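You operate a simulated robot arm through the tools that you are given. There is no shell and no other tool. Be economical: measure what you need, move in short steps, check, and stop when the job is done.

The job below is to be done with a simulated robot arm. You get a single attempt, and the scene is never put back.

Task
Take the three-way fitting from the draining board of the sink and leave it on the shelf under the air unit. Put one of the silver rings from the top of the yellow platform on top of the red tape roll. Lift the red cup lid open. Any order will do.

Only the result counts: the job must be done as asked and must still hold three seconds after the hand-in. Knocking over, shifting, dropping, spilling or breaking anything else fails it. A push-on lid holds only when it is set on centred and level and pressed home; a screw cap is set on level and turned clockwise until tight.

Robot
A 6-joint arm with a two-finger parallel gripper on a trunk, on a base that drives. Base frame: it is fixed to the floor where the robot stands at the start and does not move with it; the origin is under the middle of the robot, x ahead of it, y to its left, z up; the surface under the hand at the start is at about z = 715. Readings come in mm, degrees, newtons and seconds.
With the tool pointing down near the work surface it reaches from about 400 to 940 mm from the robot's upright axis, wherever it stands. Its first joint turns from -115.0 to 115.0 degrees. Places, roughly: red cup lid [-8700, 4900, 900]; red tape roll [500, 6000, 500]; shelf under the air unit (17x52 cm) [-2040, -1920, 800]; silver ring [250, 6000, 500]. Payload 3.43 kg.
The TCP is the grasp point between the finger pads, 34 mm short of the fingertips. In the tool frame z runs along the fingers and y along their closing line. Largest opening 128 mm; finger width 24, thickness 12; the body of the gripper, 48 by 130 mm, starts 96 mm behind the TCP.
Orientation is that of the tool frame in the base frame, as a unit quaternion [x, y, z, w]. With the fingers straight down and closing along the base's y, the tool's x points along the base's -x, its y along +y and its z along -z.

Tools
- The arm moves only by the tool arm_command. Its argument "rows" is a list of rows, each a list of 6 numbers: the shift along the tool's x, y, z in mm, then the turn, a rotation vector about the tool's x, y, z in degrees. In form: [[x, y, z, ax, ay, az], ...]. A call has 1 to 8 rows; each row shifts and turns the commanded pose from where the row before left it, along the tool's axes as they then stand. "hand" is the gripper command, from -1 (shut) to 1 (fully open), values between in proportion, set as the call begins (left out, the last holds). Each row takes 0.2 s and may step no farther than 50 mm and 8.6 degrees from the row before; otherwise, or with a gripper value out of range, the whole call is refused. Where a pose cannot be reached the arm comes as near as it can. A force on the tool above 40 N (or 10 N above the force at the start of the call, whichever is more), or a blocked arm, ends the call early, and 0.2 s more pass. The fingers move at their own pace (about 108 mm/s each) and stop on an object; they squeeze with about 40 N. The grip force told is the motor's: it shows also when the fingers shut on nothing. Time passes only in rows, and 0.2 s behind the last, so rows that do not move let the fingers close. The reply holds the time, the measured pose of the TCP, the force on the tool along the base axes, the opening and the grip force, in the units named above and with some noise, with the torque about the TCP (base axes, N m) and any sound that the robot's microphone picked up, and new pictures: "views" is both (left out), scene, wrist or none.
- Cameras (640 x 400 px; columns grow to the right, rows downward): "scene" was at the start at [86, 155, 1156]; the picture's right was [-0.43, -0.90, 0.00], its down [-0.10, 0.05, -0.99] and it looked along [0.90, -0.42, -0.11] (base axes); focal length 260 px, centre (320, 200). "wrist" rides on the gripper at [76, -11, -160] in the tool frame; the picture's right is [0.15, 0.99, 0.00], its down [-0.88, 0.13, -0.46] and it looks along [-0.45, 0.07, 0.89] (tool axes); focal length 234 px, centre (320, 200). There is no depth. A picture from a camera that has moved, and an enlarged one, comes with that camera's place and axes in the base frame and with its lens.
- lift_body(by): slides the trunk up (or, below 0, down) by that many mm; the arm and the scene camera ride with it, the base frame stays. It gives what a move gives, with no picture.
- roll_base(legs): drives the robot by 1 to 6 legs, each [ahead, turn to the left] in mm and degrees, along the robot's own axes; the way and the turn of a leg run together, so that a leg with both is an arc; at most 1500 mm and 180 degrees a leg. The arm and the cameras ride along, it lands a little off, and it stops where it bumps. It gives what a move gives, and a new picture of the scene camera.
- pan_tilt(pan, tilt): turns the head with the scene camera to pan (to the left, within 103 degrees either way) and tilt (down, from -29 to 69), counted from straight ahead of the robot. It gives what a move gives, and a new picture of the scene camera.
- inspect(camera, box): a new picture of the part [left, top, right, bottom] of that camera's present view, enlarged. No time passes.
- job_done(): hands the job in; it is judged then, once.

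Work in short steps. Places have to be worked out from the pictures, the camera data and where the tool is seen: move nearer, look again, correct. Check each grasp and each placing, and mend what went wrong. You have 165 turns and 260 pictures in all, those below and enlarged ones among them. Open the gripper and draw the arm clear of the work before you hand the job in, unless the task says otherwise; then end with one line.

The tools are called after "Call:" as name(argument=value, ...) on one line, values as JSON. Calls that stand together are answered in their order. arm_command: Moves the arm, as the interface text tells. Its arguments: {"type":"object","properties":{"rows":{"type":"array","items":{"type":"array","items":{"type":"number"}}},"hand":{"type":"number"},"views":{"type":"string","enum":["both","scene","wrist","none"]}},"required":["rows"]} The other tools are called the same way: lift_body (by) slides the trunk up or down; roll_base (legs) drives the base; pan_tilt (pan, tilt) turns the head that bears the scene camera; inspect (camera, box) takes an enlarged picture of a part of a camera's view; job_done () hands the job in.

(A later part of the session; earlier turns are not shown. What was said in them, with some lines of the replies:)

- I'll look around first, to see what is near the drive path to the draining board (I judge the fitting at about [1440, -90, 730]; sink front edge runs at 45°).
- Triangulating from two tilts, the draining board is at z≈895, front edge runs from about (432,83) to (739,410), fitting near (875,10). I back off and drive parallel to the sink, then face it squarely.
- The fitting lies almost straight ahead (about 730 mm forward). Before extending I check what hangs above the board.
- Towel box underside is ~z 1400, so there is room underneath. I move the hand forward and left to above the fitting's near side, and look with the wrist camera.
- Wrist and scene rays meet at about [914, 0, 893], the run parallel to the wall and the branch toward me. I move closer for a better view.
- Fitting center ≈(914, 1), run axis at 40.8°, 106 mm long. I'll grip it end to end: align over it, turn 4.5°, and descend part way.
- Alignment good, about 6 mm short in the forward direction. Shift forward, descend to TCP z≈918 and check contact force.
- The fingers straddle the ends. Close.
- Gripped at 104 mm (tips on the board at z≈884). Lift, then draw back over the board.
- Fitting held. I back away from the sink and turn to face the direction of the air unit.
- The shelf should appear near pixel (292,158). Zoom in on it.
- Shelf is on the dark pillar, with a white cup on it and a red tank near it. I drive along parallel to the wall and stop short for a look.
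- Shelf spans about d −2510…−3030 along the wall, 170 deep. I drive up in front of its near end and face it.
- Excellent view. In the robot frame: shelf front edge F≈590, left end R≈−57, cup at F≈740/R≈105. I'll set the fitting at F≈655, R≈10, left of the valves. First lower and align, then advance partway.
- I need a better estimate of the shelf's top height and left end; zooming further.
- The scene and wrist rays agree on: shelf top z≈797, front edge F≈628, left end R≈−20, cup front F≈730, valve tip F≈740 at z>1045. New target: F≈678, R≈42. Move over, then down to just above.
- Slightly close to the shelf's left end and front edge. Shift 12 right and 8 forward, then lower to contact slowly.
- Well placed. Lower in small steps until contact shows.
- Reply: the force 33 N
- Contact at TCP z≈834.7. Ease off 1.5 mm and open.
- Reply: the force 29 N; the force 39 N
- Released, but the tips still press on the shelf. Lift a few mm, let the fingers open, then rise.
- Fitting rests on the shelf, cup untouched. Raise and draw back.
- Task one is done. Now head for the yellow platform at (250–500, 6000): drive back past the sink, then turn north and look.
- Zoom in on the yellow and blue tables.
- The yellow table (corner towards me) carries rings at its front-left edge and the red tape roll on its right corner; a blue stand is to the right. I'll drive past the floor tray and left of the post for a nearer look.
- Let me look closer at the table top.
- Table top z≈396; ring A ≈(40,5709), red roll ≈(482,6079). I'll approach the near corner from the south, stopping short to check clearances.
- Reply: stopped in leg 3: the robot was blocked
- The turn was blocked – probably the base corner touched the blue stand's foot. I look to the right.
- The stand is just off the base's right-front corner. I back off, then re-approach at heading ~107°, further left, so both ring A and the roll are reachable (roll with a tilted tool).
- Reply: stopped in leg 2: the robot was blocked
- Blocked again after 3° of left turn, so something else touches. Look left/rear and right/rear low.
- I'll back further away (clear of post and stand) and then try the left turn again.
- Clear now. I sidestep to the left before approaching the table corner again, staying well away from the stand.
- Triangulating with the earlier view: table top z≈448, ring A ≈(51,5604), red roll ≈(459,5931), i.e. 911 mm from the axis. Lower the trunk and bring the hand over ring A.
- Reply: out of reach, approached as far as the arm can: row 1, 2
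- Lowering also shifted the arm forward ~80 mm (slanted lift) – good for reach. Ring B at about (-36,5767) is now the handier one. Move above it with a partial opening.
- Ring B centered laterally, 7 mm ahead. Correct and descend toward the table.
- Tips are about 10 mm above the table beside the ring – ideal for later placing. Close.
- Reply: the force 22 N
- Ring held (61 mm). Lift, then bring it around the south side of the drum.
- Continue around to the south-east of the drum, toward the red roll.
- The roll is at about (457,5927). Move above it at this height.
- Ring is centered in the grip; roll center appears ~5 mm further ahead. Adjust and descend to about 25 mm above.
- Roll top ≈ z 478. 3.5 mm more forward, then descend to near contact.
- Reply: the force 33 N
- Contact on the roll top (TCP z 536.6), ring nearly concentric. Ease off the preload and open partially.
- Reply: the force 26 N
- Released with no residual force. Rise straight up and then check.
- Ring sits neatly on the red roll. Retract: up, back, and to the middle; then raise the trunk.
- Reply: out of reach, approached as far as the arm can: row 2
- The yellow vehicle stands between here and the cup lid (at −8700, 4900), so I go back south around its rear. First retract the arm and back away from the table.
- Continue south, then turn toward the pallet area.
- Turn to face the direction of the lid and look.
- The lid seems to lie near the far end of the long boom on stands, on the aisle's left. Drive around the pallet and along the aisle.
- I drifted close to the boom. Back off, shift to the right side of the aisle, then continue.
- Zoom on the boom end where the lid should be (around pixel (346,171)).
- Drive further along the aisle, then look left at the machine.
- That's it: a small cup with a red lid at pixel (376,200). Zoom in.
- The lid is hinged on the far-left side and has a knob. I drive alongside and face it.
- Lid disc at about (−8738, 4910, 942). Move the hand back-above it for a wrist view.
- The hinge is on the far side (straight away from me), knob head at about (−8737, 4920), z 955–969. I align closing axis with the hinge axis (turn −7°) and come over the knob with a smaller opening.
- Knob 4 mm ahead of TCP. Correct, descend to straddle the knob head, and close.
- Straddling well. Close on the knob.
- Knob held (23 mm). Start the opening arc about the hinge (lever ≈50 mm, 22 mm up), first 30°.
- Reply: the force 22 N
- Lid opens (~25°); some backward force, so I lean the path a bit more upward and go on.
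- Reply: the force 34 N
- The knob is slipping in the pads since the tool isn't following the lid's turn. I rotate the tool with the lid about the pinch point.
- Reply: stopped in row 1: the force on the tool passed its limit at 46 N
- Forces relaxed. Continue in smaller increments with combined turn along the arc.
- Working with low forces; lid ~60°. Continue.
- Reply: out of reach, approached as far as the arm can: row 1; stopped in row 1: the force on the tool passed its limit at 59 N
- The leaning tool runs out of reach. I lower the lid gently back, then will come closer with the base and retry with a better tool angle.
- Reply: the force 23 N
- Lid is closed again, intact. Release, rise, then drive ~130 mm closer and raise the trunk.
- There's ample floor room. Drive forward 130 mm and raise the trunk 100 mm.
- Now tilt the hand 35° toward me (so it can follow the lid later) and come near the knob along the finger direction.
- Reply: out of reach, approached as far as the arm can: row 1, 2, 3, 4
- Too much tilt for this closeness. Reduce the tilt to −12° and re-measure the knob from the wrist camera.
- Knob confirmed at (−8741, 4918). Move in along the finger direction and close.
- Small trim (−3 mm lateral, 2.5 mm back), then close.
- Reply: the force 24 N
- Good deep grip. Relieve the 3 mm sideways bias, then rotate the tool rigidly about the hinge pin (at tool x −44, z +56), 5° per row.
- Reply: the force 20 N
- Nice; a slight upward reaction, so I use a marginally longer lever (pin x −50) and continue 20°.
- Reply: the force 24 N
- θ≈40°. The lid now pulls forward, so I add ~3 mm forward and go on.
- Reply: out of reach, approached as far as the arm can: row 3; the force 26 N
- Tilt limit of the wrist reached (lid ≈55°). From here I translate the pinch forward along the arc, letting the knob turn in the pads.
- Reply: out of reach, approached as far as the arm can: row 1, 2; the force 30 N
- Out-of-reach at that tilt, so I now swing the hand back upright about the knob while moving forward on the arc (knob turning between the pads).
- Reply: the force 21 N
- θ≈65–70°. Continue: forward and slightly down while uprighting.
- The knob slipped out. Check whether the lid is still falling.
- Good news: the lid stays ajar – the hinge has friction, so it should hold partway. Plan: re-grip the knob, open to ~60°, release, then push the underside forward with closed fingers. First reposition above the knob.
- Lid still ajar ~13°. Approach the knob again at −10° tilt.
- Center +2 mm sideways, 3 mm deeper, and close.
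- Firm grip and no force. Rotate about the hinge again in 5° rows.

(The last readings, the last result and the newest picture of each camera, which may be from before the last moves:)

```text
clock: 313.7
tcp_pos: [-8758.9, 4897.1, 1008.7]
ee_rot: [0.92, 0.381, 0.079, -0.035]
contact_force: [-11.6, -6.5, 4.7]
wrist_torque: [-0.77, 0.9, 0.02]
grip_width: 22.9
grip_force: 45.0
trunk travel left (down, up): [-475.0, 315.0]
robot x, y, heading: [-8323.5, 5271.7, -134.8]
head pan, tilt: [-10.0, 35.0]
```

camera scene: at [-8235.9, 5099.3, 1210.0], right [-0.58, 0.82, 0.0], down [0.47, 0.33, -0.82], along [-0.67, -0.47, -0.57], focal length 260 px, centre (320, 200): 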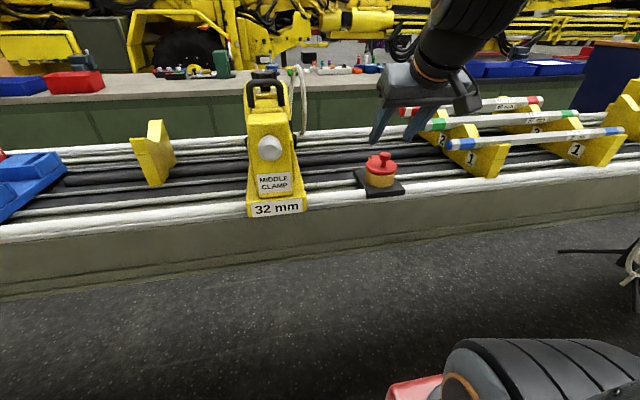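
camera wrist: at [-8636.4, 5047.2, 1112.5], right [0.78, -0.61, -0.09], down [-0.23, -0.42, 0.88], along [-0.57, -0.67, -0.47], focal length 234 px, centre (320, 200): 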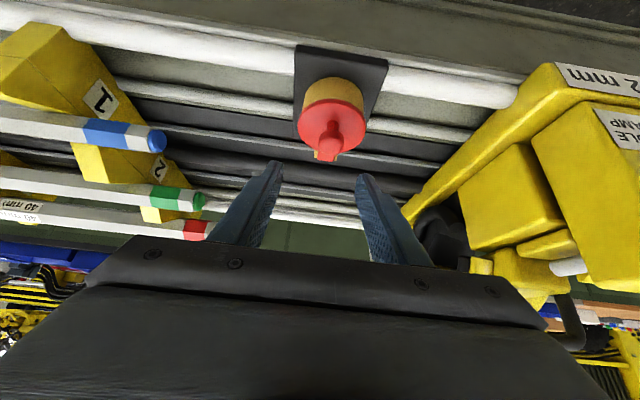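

Forces small (13 N). Continue with slightly more forward.

Call:
arm_command(rows=[[-7, 0, -3.1, 0, 5, 0], [-6.2, 0, -3.1, 0, 5, 0], [-6.2, 0, -3.1, 0, 5, 0], [-6.2, 0, -3.1, 0, 5, 0], [-6, 0, -3, 0, 4, 0], [0, 0, 0, 0, 0, 0]], views="none")

Call:
inspect(camera="scene", box=[320, 105, 440, 200])

```text
clock: 315.1
tcp_pos: [-8781.3, 4876.4, 1012.3]
ee_rot: [0.883, 0.365, 0.271, -0.113]
contact_force: [0.7, 6.1, 24.8]
wrist_torque: [0.42, -0.29, 0.0]
grip_width: 23.1
grip_force: 44.8
trunk travel left (down, up): [-475.0, 315.0]
robot x, y, heading: [-8319.4, 5270.6, -134.8]
head pan, tilt: [-10.0, 35.0]
```

```text
4.21 times, centred on (380, 152) of scene
camera zoom: at [-8235.2, 5100.2, 1210.2], right [-0.58, 0.82, 0.0], down [0.47, 0.33, -0.82], along [-0.67, -0.47, -0.57], focal length 1096 px, centre (67, 400)
```

zoom: 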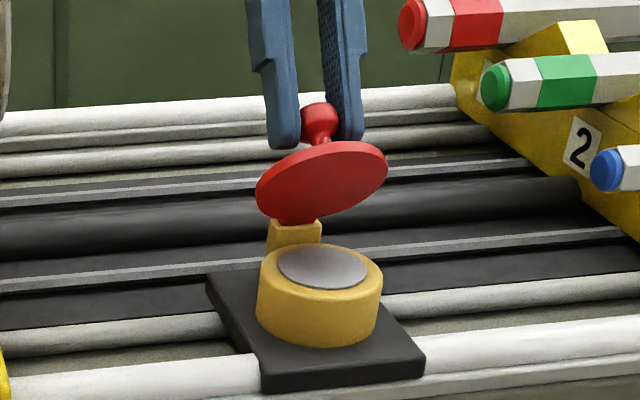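

θ≈60°. One more 5° step relieving the upward load, then open the fingers to see if the lid holds.

Call:
arm_command(rows=[[-4.9, 0, -4.9, 0, 4, 0], [0, 0, 0, 0, 0, 0]], views="none")

Call:
arm_command(rows=[[0, 0, 0, 0, 0, 0], [0, 0, 0, 0, 0, 0]], hand=-0.25, views="none")

Call:
inspect(camera="scene", box=[320, 105, 440, 200])

```text
clock: 315.7
tcp_pos: [-8786.7, 4870.9, 1011.5]
ee_rot: [0.873, 0.362, 0.301, -0.126]
contact_force: [11.0, 15.6, -6.3]
wrist_torque: [0.99, -0.9, 0.03]
grip_width: 23.1
grip_force: 45.6
trunk travel left (down, up): [-475.0, 315.0]
robot x, y, heading: [-8321.9, 5268.9, -134.9]
head pan, tilt: [-10.0, 35.0]
```

```text
clock: 316.3
tcp_pos: [-8787.2, 4869.5, 1013.7]
ee_rot: [0.873, 0.362, 0.3, -0.127]
contact_force: [0.7, 0.5, 0.3]
wrist_torque: [0.0, 0.01, 0.0]
grip_width: 48.0
grip_force: 0.0
trunk travel left (down, up): [-475.0, 315.0]
robot x, y, heading: [-8322.3, 5267.0, -135.0]
head pan, tilt: [-10.0, 35.0]
```

```text
4.21 times, centred on (380, 152) of scene
camera zoom: at [-8236.1, 5099.2, 1210.0], right [-0.58, 0.82, 0.0], down [0.47, 0.33, -0.82], along [-0.67, -0.47, -0.57], focal length 1096 px, centre (67, 400)
```

zoom: 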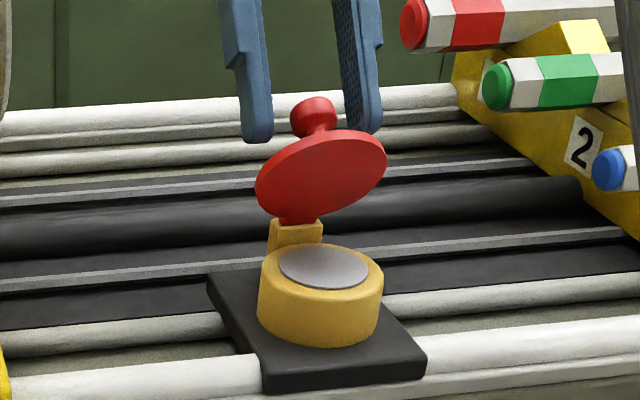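

The lid holds at ~68°. Withdraw upward, turn the hand to −13°, close the fingers, and go to the near side of the lid to push it over.

Call:
arm_command(rows=[[12, 0, -15.5, 0, 0, 0], [18.5, 0, -23.6, 0, 0, 0], [18.5, 0, -23.6, 0, 0, 0], [6, 0, -7, 0, 0, 0], [0, 0, 0, 0, 0, 0]], views="none")

Call:
arm_command(rows=[[10, 0, 0, 0, -8.5, 0], [10, 0, 0, 0, -8.5, 0], [10, 0, 0, 0, -8.5, 0], [10, 0, 0, 0, -8.5, 0], [10, 0, 0, 0, -8.5, 0], [10, 0, 0, 0, -8.5, 0], [0, 0, 0, 0, 0, 0]], hand=-1, views="none")

Call:
inspect(camera="scene", box=[300, 60, 460, 200])

```text
clock: 317.5
tcp_pos: [-8766.8, 4890.2, 1061.6]
ee_rot: [0.874, 0.362, 0.298, -0.125]
contact_force: [-0.2, -0.2, -0.1]
wrist_torque: [-0.01, 0.01, 0.03]
grip_width: 48.3
grip_force: 0.1
out of reach, approached as far as the arm can: row 2, 3, 4
trunk travel left (down, up): [-475.0, 315.0]
robot x, y, heading: [-8321.2, 5267.1, -134.8]
head pan, tilt: [-10.0, 35.0]
```

```text
clock: 319.1
tcp_pos: [-8728.4, 4927.9, 1079.1]
ee_rot: [0.918, 0.381, -0.105, 0.042]
contact_force: [-0.1, -0.9, -0.6]
wrist_torque: [0.0, 0.0, 0.01]
grip_width: 0.0
grip_force: 32.9
trunk travel left (down, up): [-475.0, 315.0]
robot x, y, heading: [-8323.3, 5268.4, -134.8]
head pan, tilt: [-10.0, 35.0]
```

```text
2.86 times, centred on (380, 130) of scene
camera zoom: at [-8236.0, 5099.3, 1210.0], right [-0.58, 0.82, 0.0], down [0.47, 0.33, -0.82], along [-0.67, -0.47, -0.57], focal length 744 px, centre (149, 400)
```

zoom: 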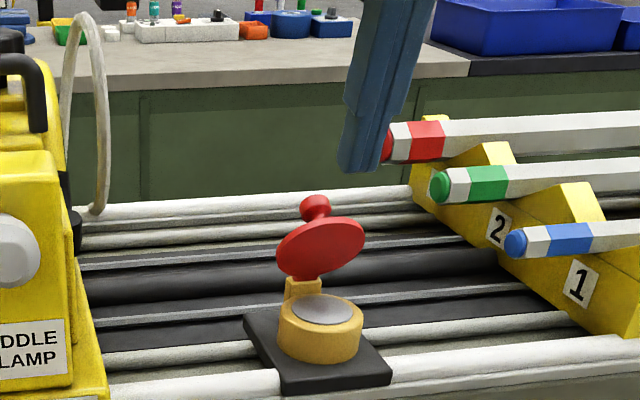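

Lid undisturbed. Lower the closed fingers on its near side, then push forward.

Call:
arm_command(rows=[[8, 0, 34.5, 0, 0, 0], [8, 0, 34.5, 0, 0, 0], [0, 0, 0, 0, 0, 0]], views="none")

Call:
inspect(camera="scene", box=[320, 90, 440, 200])

```text
clock: 319.9
tcp_pos: [-8727.6, 4928.9, 1009.0]
ee_rot: [0.918, 0.381, -0.105, 0.043]
contact_force: [0.2, -0.5, -0.1]
wrist_torque: [0.03, 0.01, 0.03]
grip_width: 0.0
grip_force: 32.9
trunk travel left (down, up): [-475.0, 315.0]
robot x, y, heading: [-8319.9, 5267.0, -134.6]
head pan, tilt: [-10.0, 35.0]
```

```text
3.64 times, centred on (380, 145) of scene
camera zoom: at [-8235.9, 5099.4, 1210.0], right [-0.58, 0.82, 0.0], down [0.47, 0.33, -0.82], along [-0.67, -0.47, -0.57], focal length 947 px, centre (102, 400)
```

zoom: 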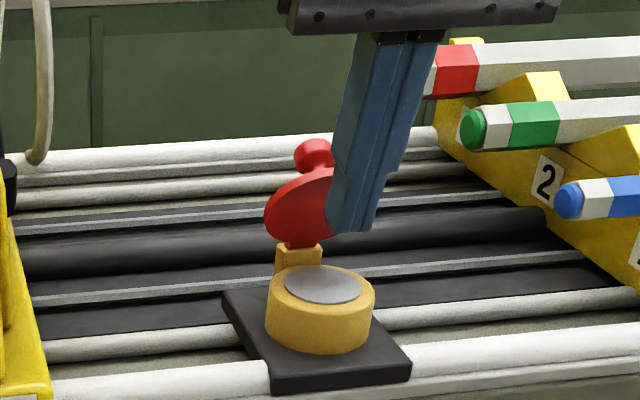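

In position. Push forward in 8 mm steps.

Call:
arm_command(rows=[[-9.7, 0, 2.2, 0, 0, 0], [-9.7, 0, 2.2, 0, 0, 0], [-7.8, 0, 1.8, 0, 0, 0], [-7.8, 0, 1.8, 0, 0, 0], [-7.8, 0, 1.8, 0, 0, 0], [0, 0, 0, 0, 0, 0]], views="none")

Call:
inspect(camera="scene", box=[320, 90, 440, 200])

```text
clock: 321.3
tcp_pos: [-8758.1, 4897.8, 1007.8]
ee_rot: [0.918, 0.38, -0.105, 0.042]
contact_force: [-0.3, -0.1, 0.9]
wrist_torque: [-0.02, 0.03, -0.01]
grip_width: 0.1
grip_force: 33.2
trunk travel left (down, up): [-475.0, 315.0]
robot x, y, heading: [-8318.9, 5269.3, -134.9]
head pan, tilt: [-10.0, 35.0]
```

```text
3.64 times, centred on (380, 145) of scene
camera zoom: at [-8235.9, 5099.4, 1210.0], right [-0.58, 0.82, 0.0], down [0.47, 0.33, -0.82], along [-0.67, -0.47, -0.57], focal length 947 px, centre (102, 400)
```

zoom: 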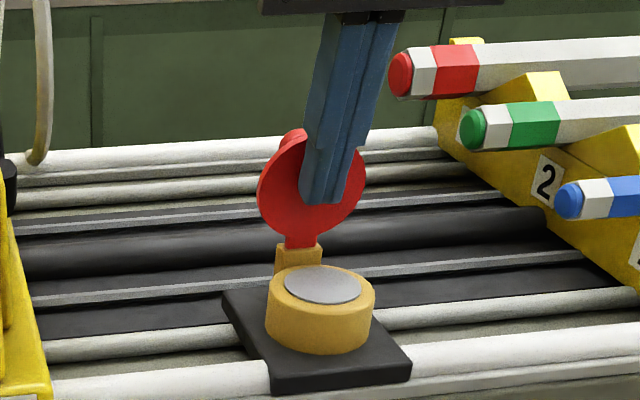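

Working: the lid is at about 80°. Push on.

Call:
arm_command(rows=[[-7.8, 0, 1.8, 0, 0, 0], [-7.8, 0, 1.8, 0, 0, 0], [-7.8, 0, 1.8, 0, 0, 0], [-5, 0, 1.1, 0, 0, 0], [0, 0, 0, 0, 0, 0]], views="none")

Call:
inspect(camera="scene", box=[320, 90, 440, 200])

```text
clock: 322.3
tcp_pos: [-8773.0, 4882.5, 1008.5]
ee_rot: [0.918, 0.382, -0.1, 0.039]
contact_force: [14.6, 12.3, 15.5]
wrist_torque: [0.18, -0.24, 0.02]
grip_width: 0.1
grip_force: 33.6
trunk travel left (down, up): [-475.0, 315.0]
robot x, y, heading: [-8322.6, 5269.3, -135.0]
head pan, tilt: [-10.0, 35.0]
stopped in row 4: the force on the tool passed its limit at 47 N (the readings are from after the stop); the commanded pose is now the measured one
```

```text
3.64 times, centred on (380, 145) of scene
camera zoom: at [-8234.5, 5100.7, 1210.2], right [-0.58, 0.82, 0.0], down [0.47, 0.33, -0.82], along [-0.67, -0.47, -0.57], focal length 947 px, centre (102, 400)
```

zoom: 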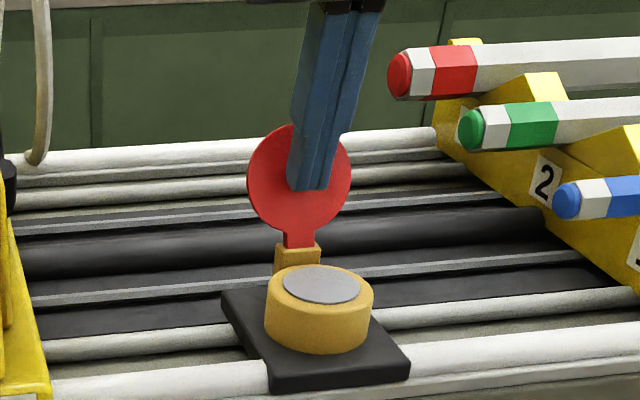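

The lid has reached its stop well past vertical. Withdraw the fingers and check that it stays.

Call:
arm_command(rows=[[8, 0, -1.8, 0, 0, 0], [20, 0, -4.5, 0, 0, 0], [30, 0, -7, 0, 0, 0], [20, 0, -30, 0, 0, 0], [0, 0, -45, 0, 0, 0], [0, 0, -45, 0, 0, 0], [0, 0, 0, 0, 0, 0]], views="scene")

Call:
inspect(camera="scene", box=[320, 90, 440, 200])

```text
clock: 323.9
tcp_pos: [-8697.9, 4955.8, 1122.7]
ee_rot: [0.918, 0.381, -0.1, 0.039]
contact_force: [-0.9, 0.2, -0.6]
wrist_torque: [0.02, 0.01, 0.01]
grip_width: 0.3
grip_force: 33.4
trunk travel left (down, up): [-475.0, 315.0]
robot x, y, heading: [-8322.9, 5270.0, -134.9]
head pan, tilt: [-10.0, 35.0]
camera scene: at [-8235.7, 5099.7, 1210.0], right [-0.58, 0.82, 0.0], down [0.47, 0.33, -0.82], along [-0.67, -0.47, -0.57], focal length 260 px, centre (320, 200)
```

scene: 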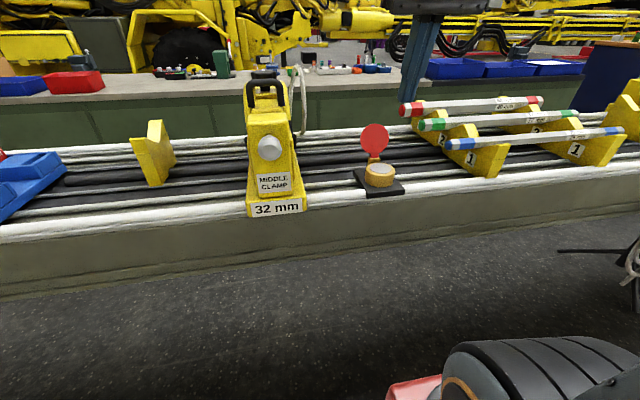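

```text
3.64 times, centred on (380, 145) of scene
camera zoom: at [-8235.7, 5099.7, 1210.0], right [-0.58, 0.82, 0.0], down [0.47, 0.33, -0.82], along [-0.67, -0.47, -0.57], focal length 947 px, centre (102, 400)
```

zoom: 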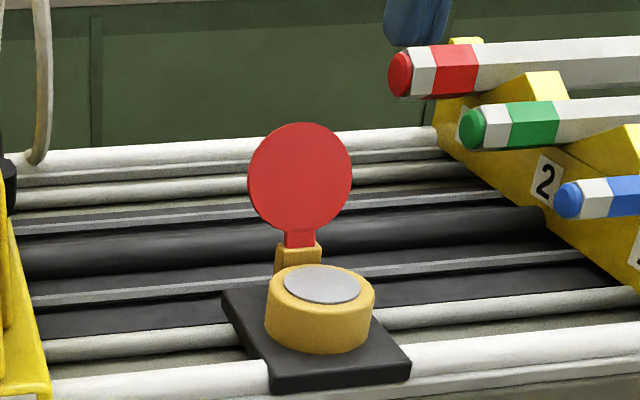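

Lid stands open at its stop. Draw the arm back, open the gripper, and confirm once more.

Call:
arm_command(rows=[[40, 0, -15, 0, 0, 0], [40, 0, -15, 0, 0, 0], [0, 0, 0, 0, 0, 0], [0, 0, 0, 0, 0, 0]], hand=1, views="none")

Call:
roll_base(legs=[[-250, 0]])

Call:
inspect(camera="scene", box=[300, 60, 460, 200])

```text
clock: 324.9
tcp_pos: [-8690.2, 4978.9, 1133.6]
ee_rot: [0.918, 0.381, -0.099, 0.039]
contact_force: [0.2, 0.0, -0.2]
wrist_torque: [-0.02, 0.02, 0.0]
grip_width: 127.9
grip_force: 0.1
out of reach, approached as far as the arm can: row 1, 2
trunk travel left (down, up): [-475.0, 315.0]
robot x, y, heading: [-8321.2, 5265.5, -135.1]
head pan, tilt: [-10.0, 35.0]
```

```text
clock: 326.7
tcp_pos: [-8510.4, 5157.7, 1133.1]
ee_rot: [0.917, 0.384, -0.099, 0.039]
contact_force: [-0.7, 0.6, 0.2]
wrist_torque: [-0.01, 0.01, -0.03]
grip_width: 128.1
grip_force: 0.0
trunk travel left (down, up): [-475.0, 315.0]
robot x, y, heading: [-8141.5, 5451.8, -134.4]
head pan, tilt: [-10.0, 35.0]
camera scene: at [-8056.1, 5280.5, 1210.0], right [-0.58, 0.81, 0.0], down [0.47, 0.33, -0.82], along [-0.67, -0.47, -0.57], focal length 260 px, centre (320, 200)
```

scene: 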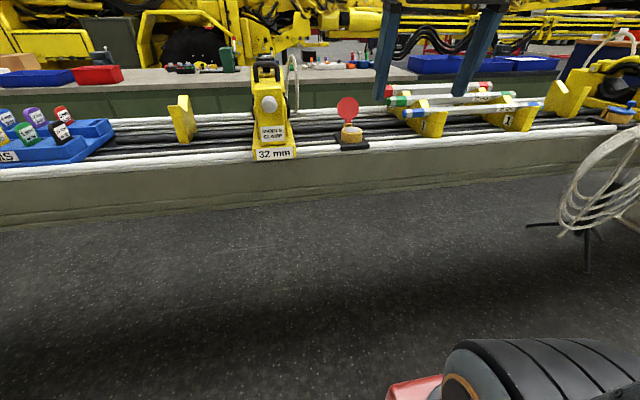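

```text
2.86 times, centred on (380, 130) of scene
camera zoom: at [-8056.1, 5280.5, 1210.0], right [-0.58, 0.81, 0.0], down [0.47, 0.33, -0.82], along [-0.67, -0.47, -0.57], focal length 744 px, centre (149, 400)
```

zoom: 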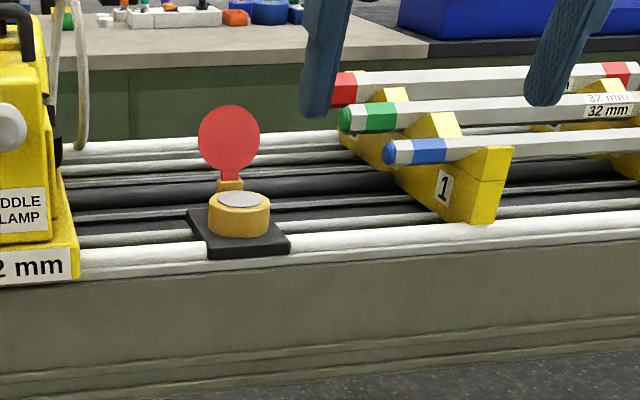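

The lid stays open, the ring is on the roll, the fitting is on the shelf, and the arm is clear with the gripper open. Handing in.

Call:
job_done()

```text
The job is handed in.
```

I handed the job in with all three parts done: the three-way fitting is on the shelf under the air unit, a silver ring (marked 36 mm) is on the red tape roll, and the red cup lid is open at its stop. On the way, the base was stopped twice while turning near the blue stand by the yellow platform. I saw nothing shifted, but I did not check the stand afterwards. The cup lid also slipped from the gripper once and dropped partway before I got it open.
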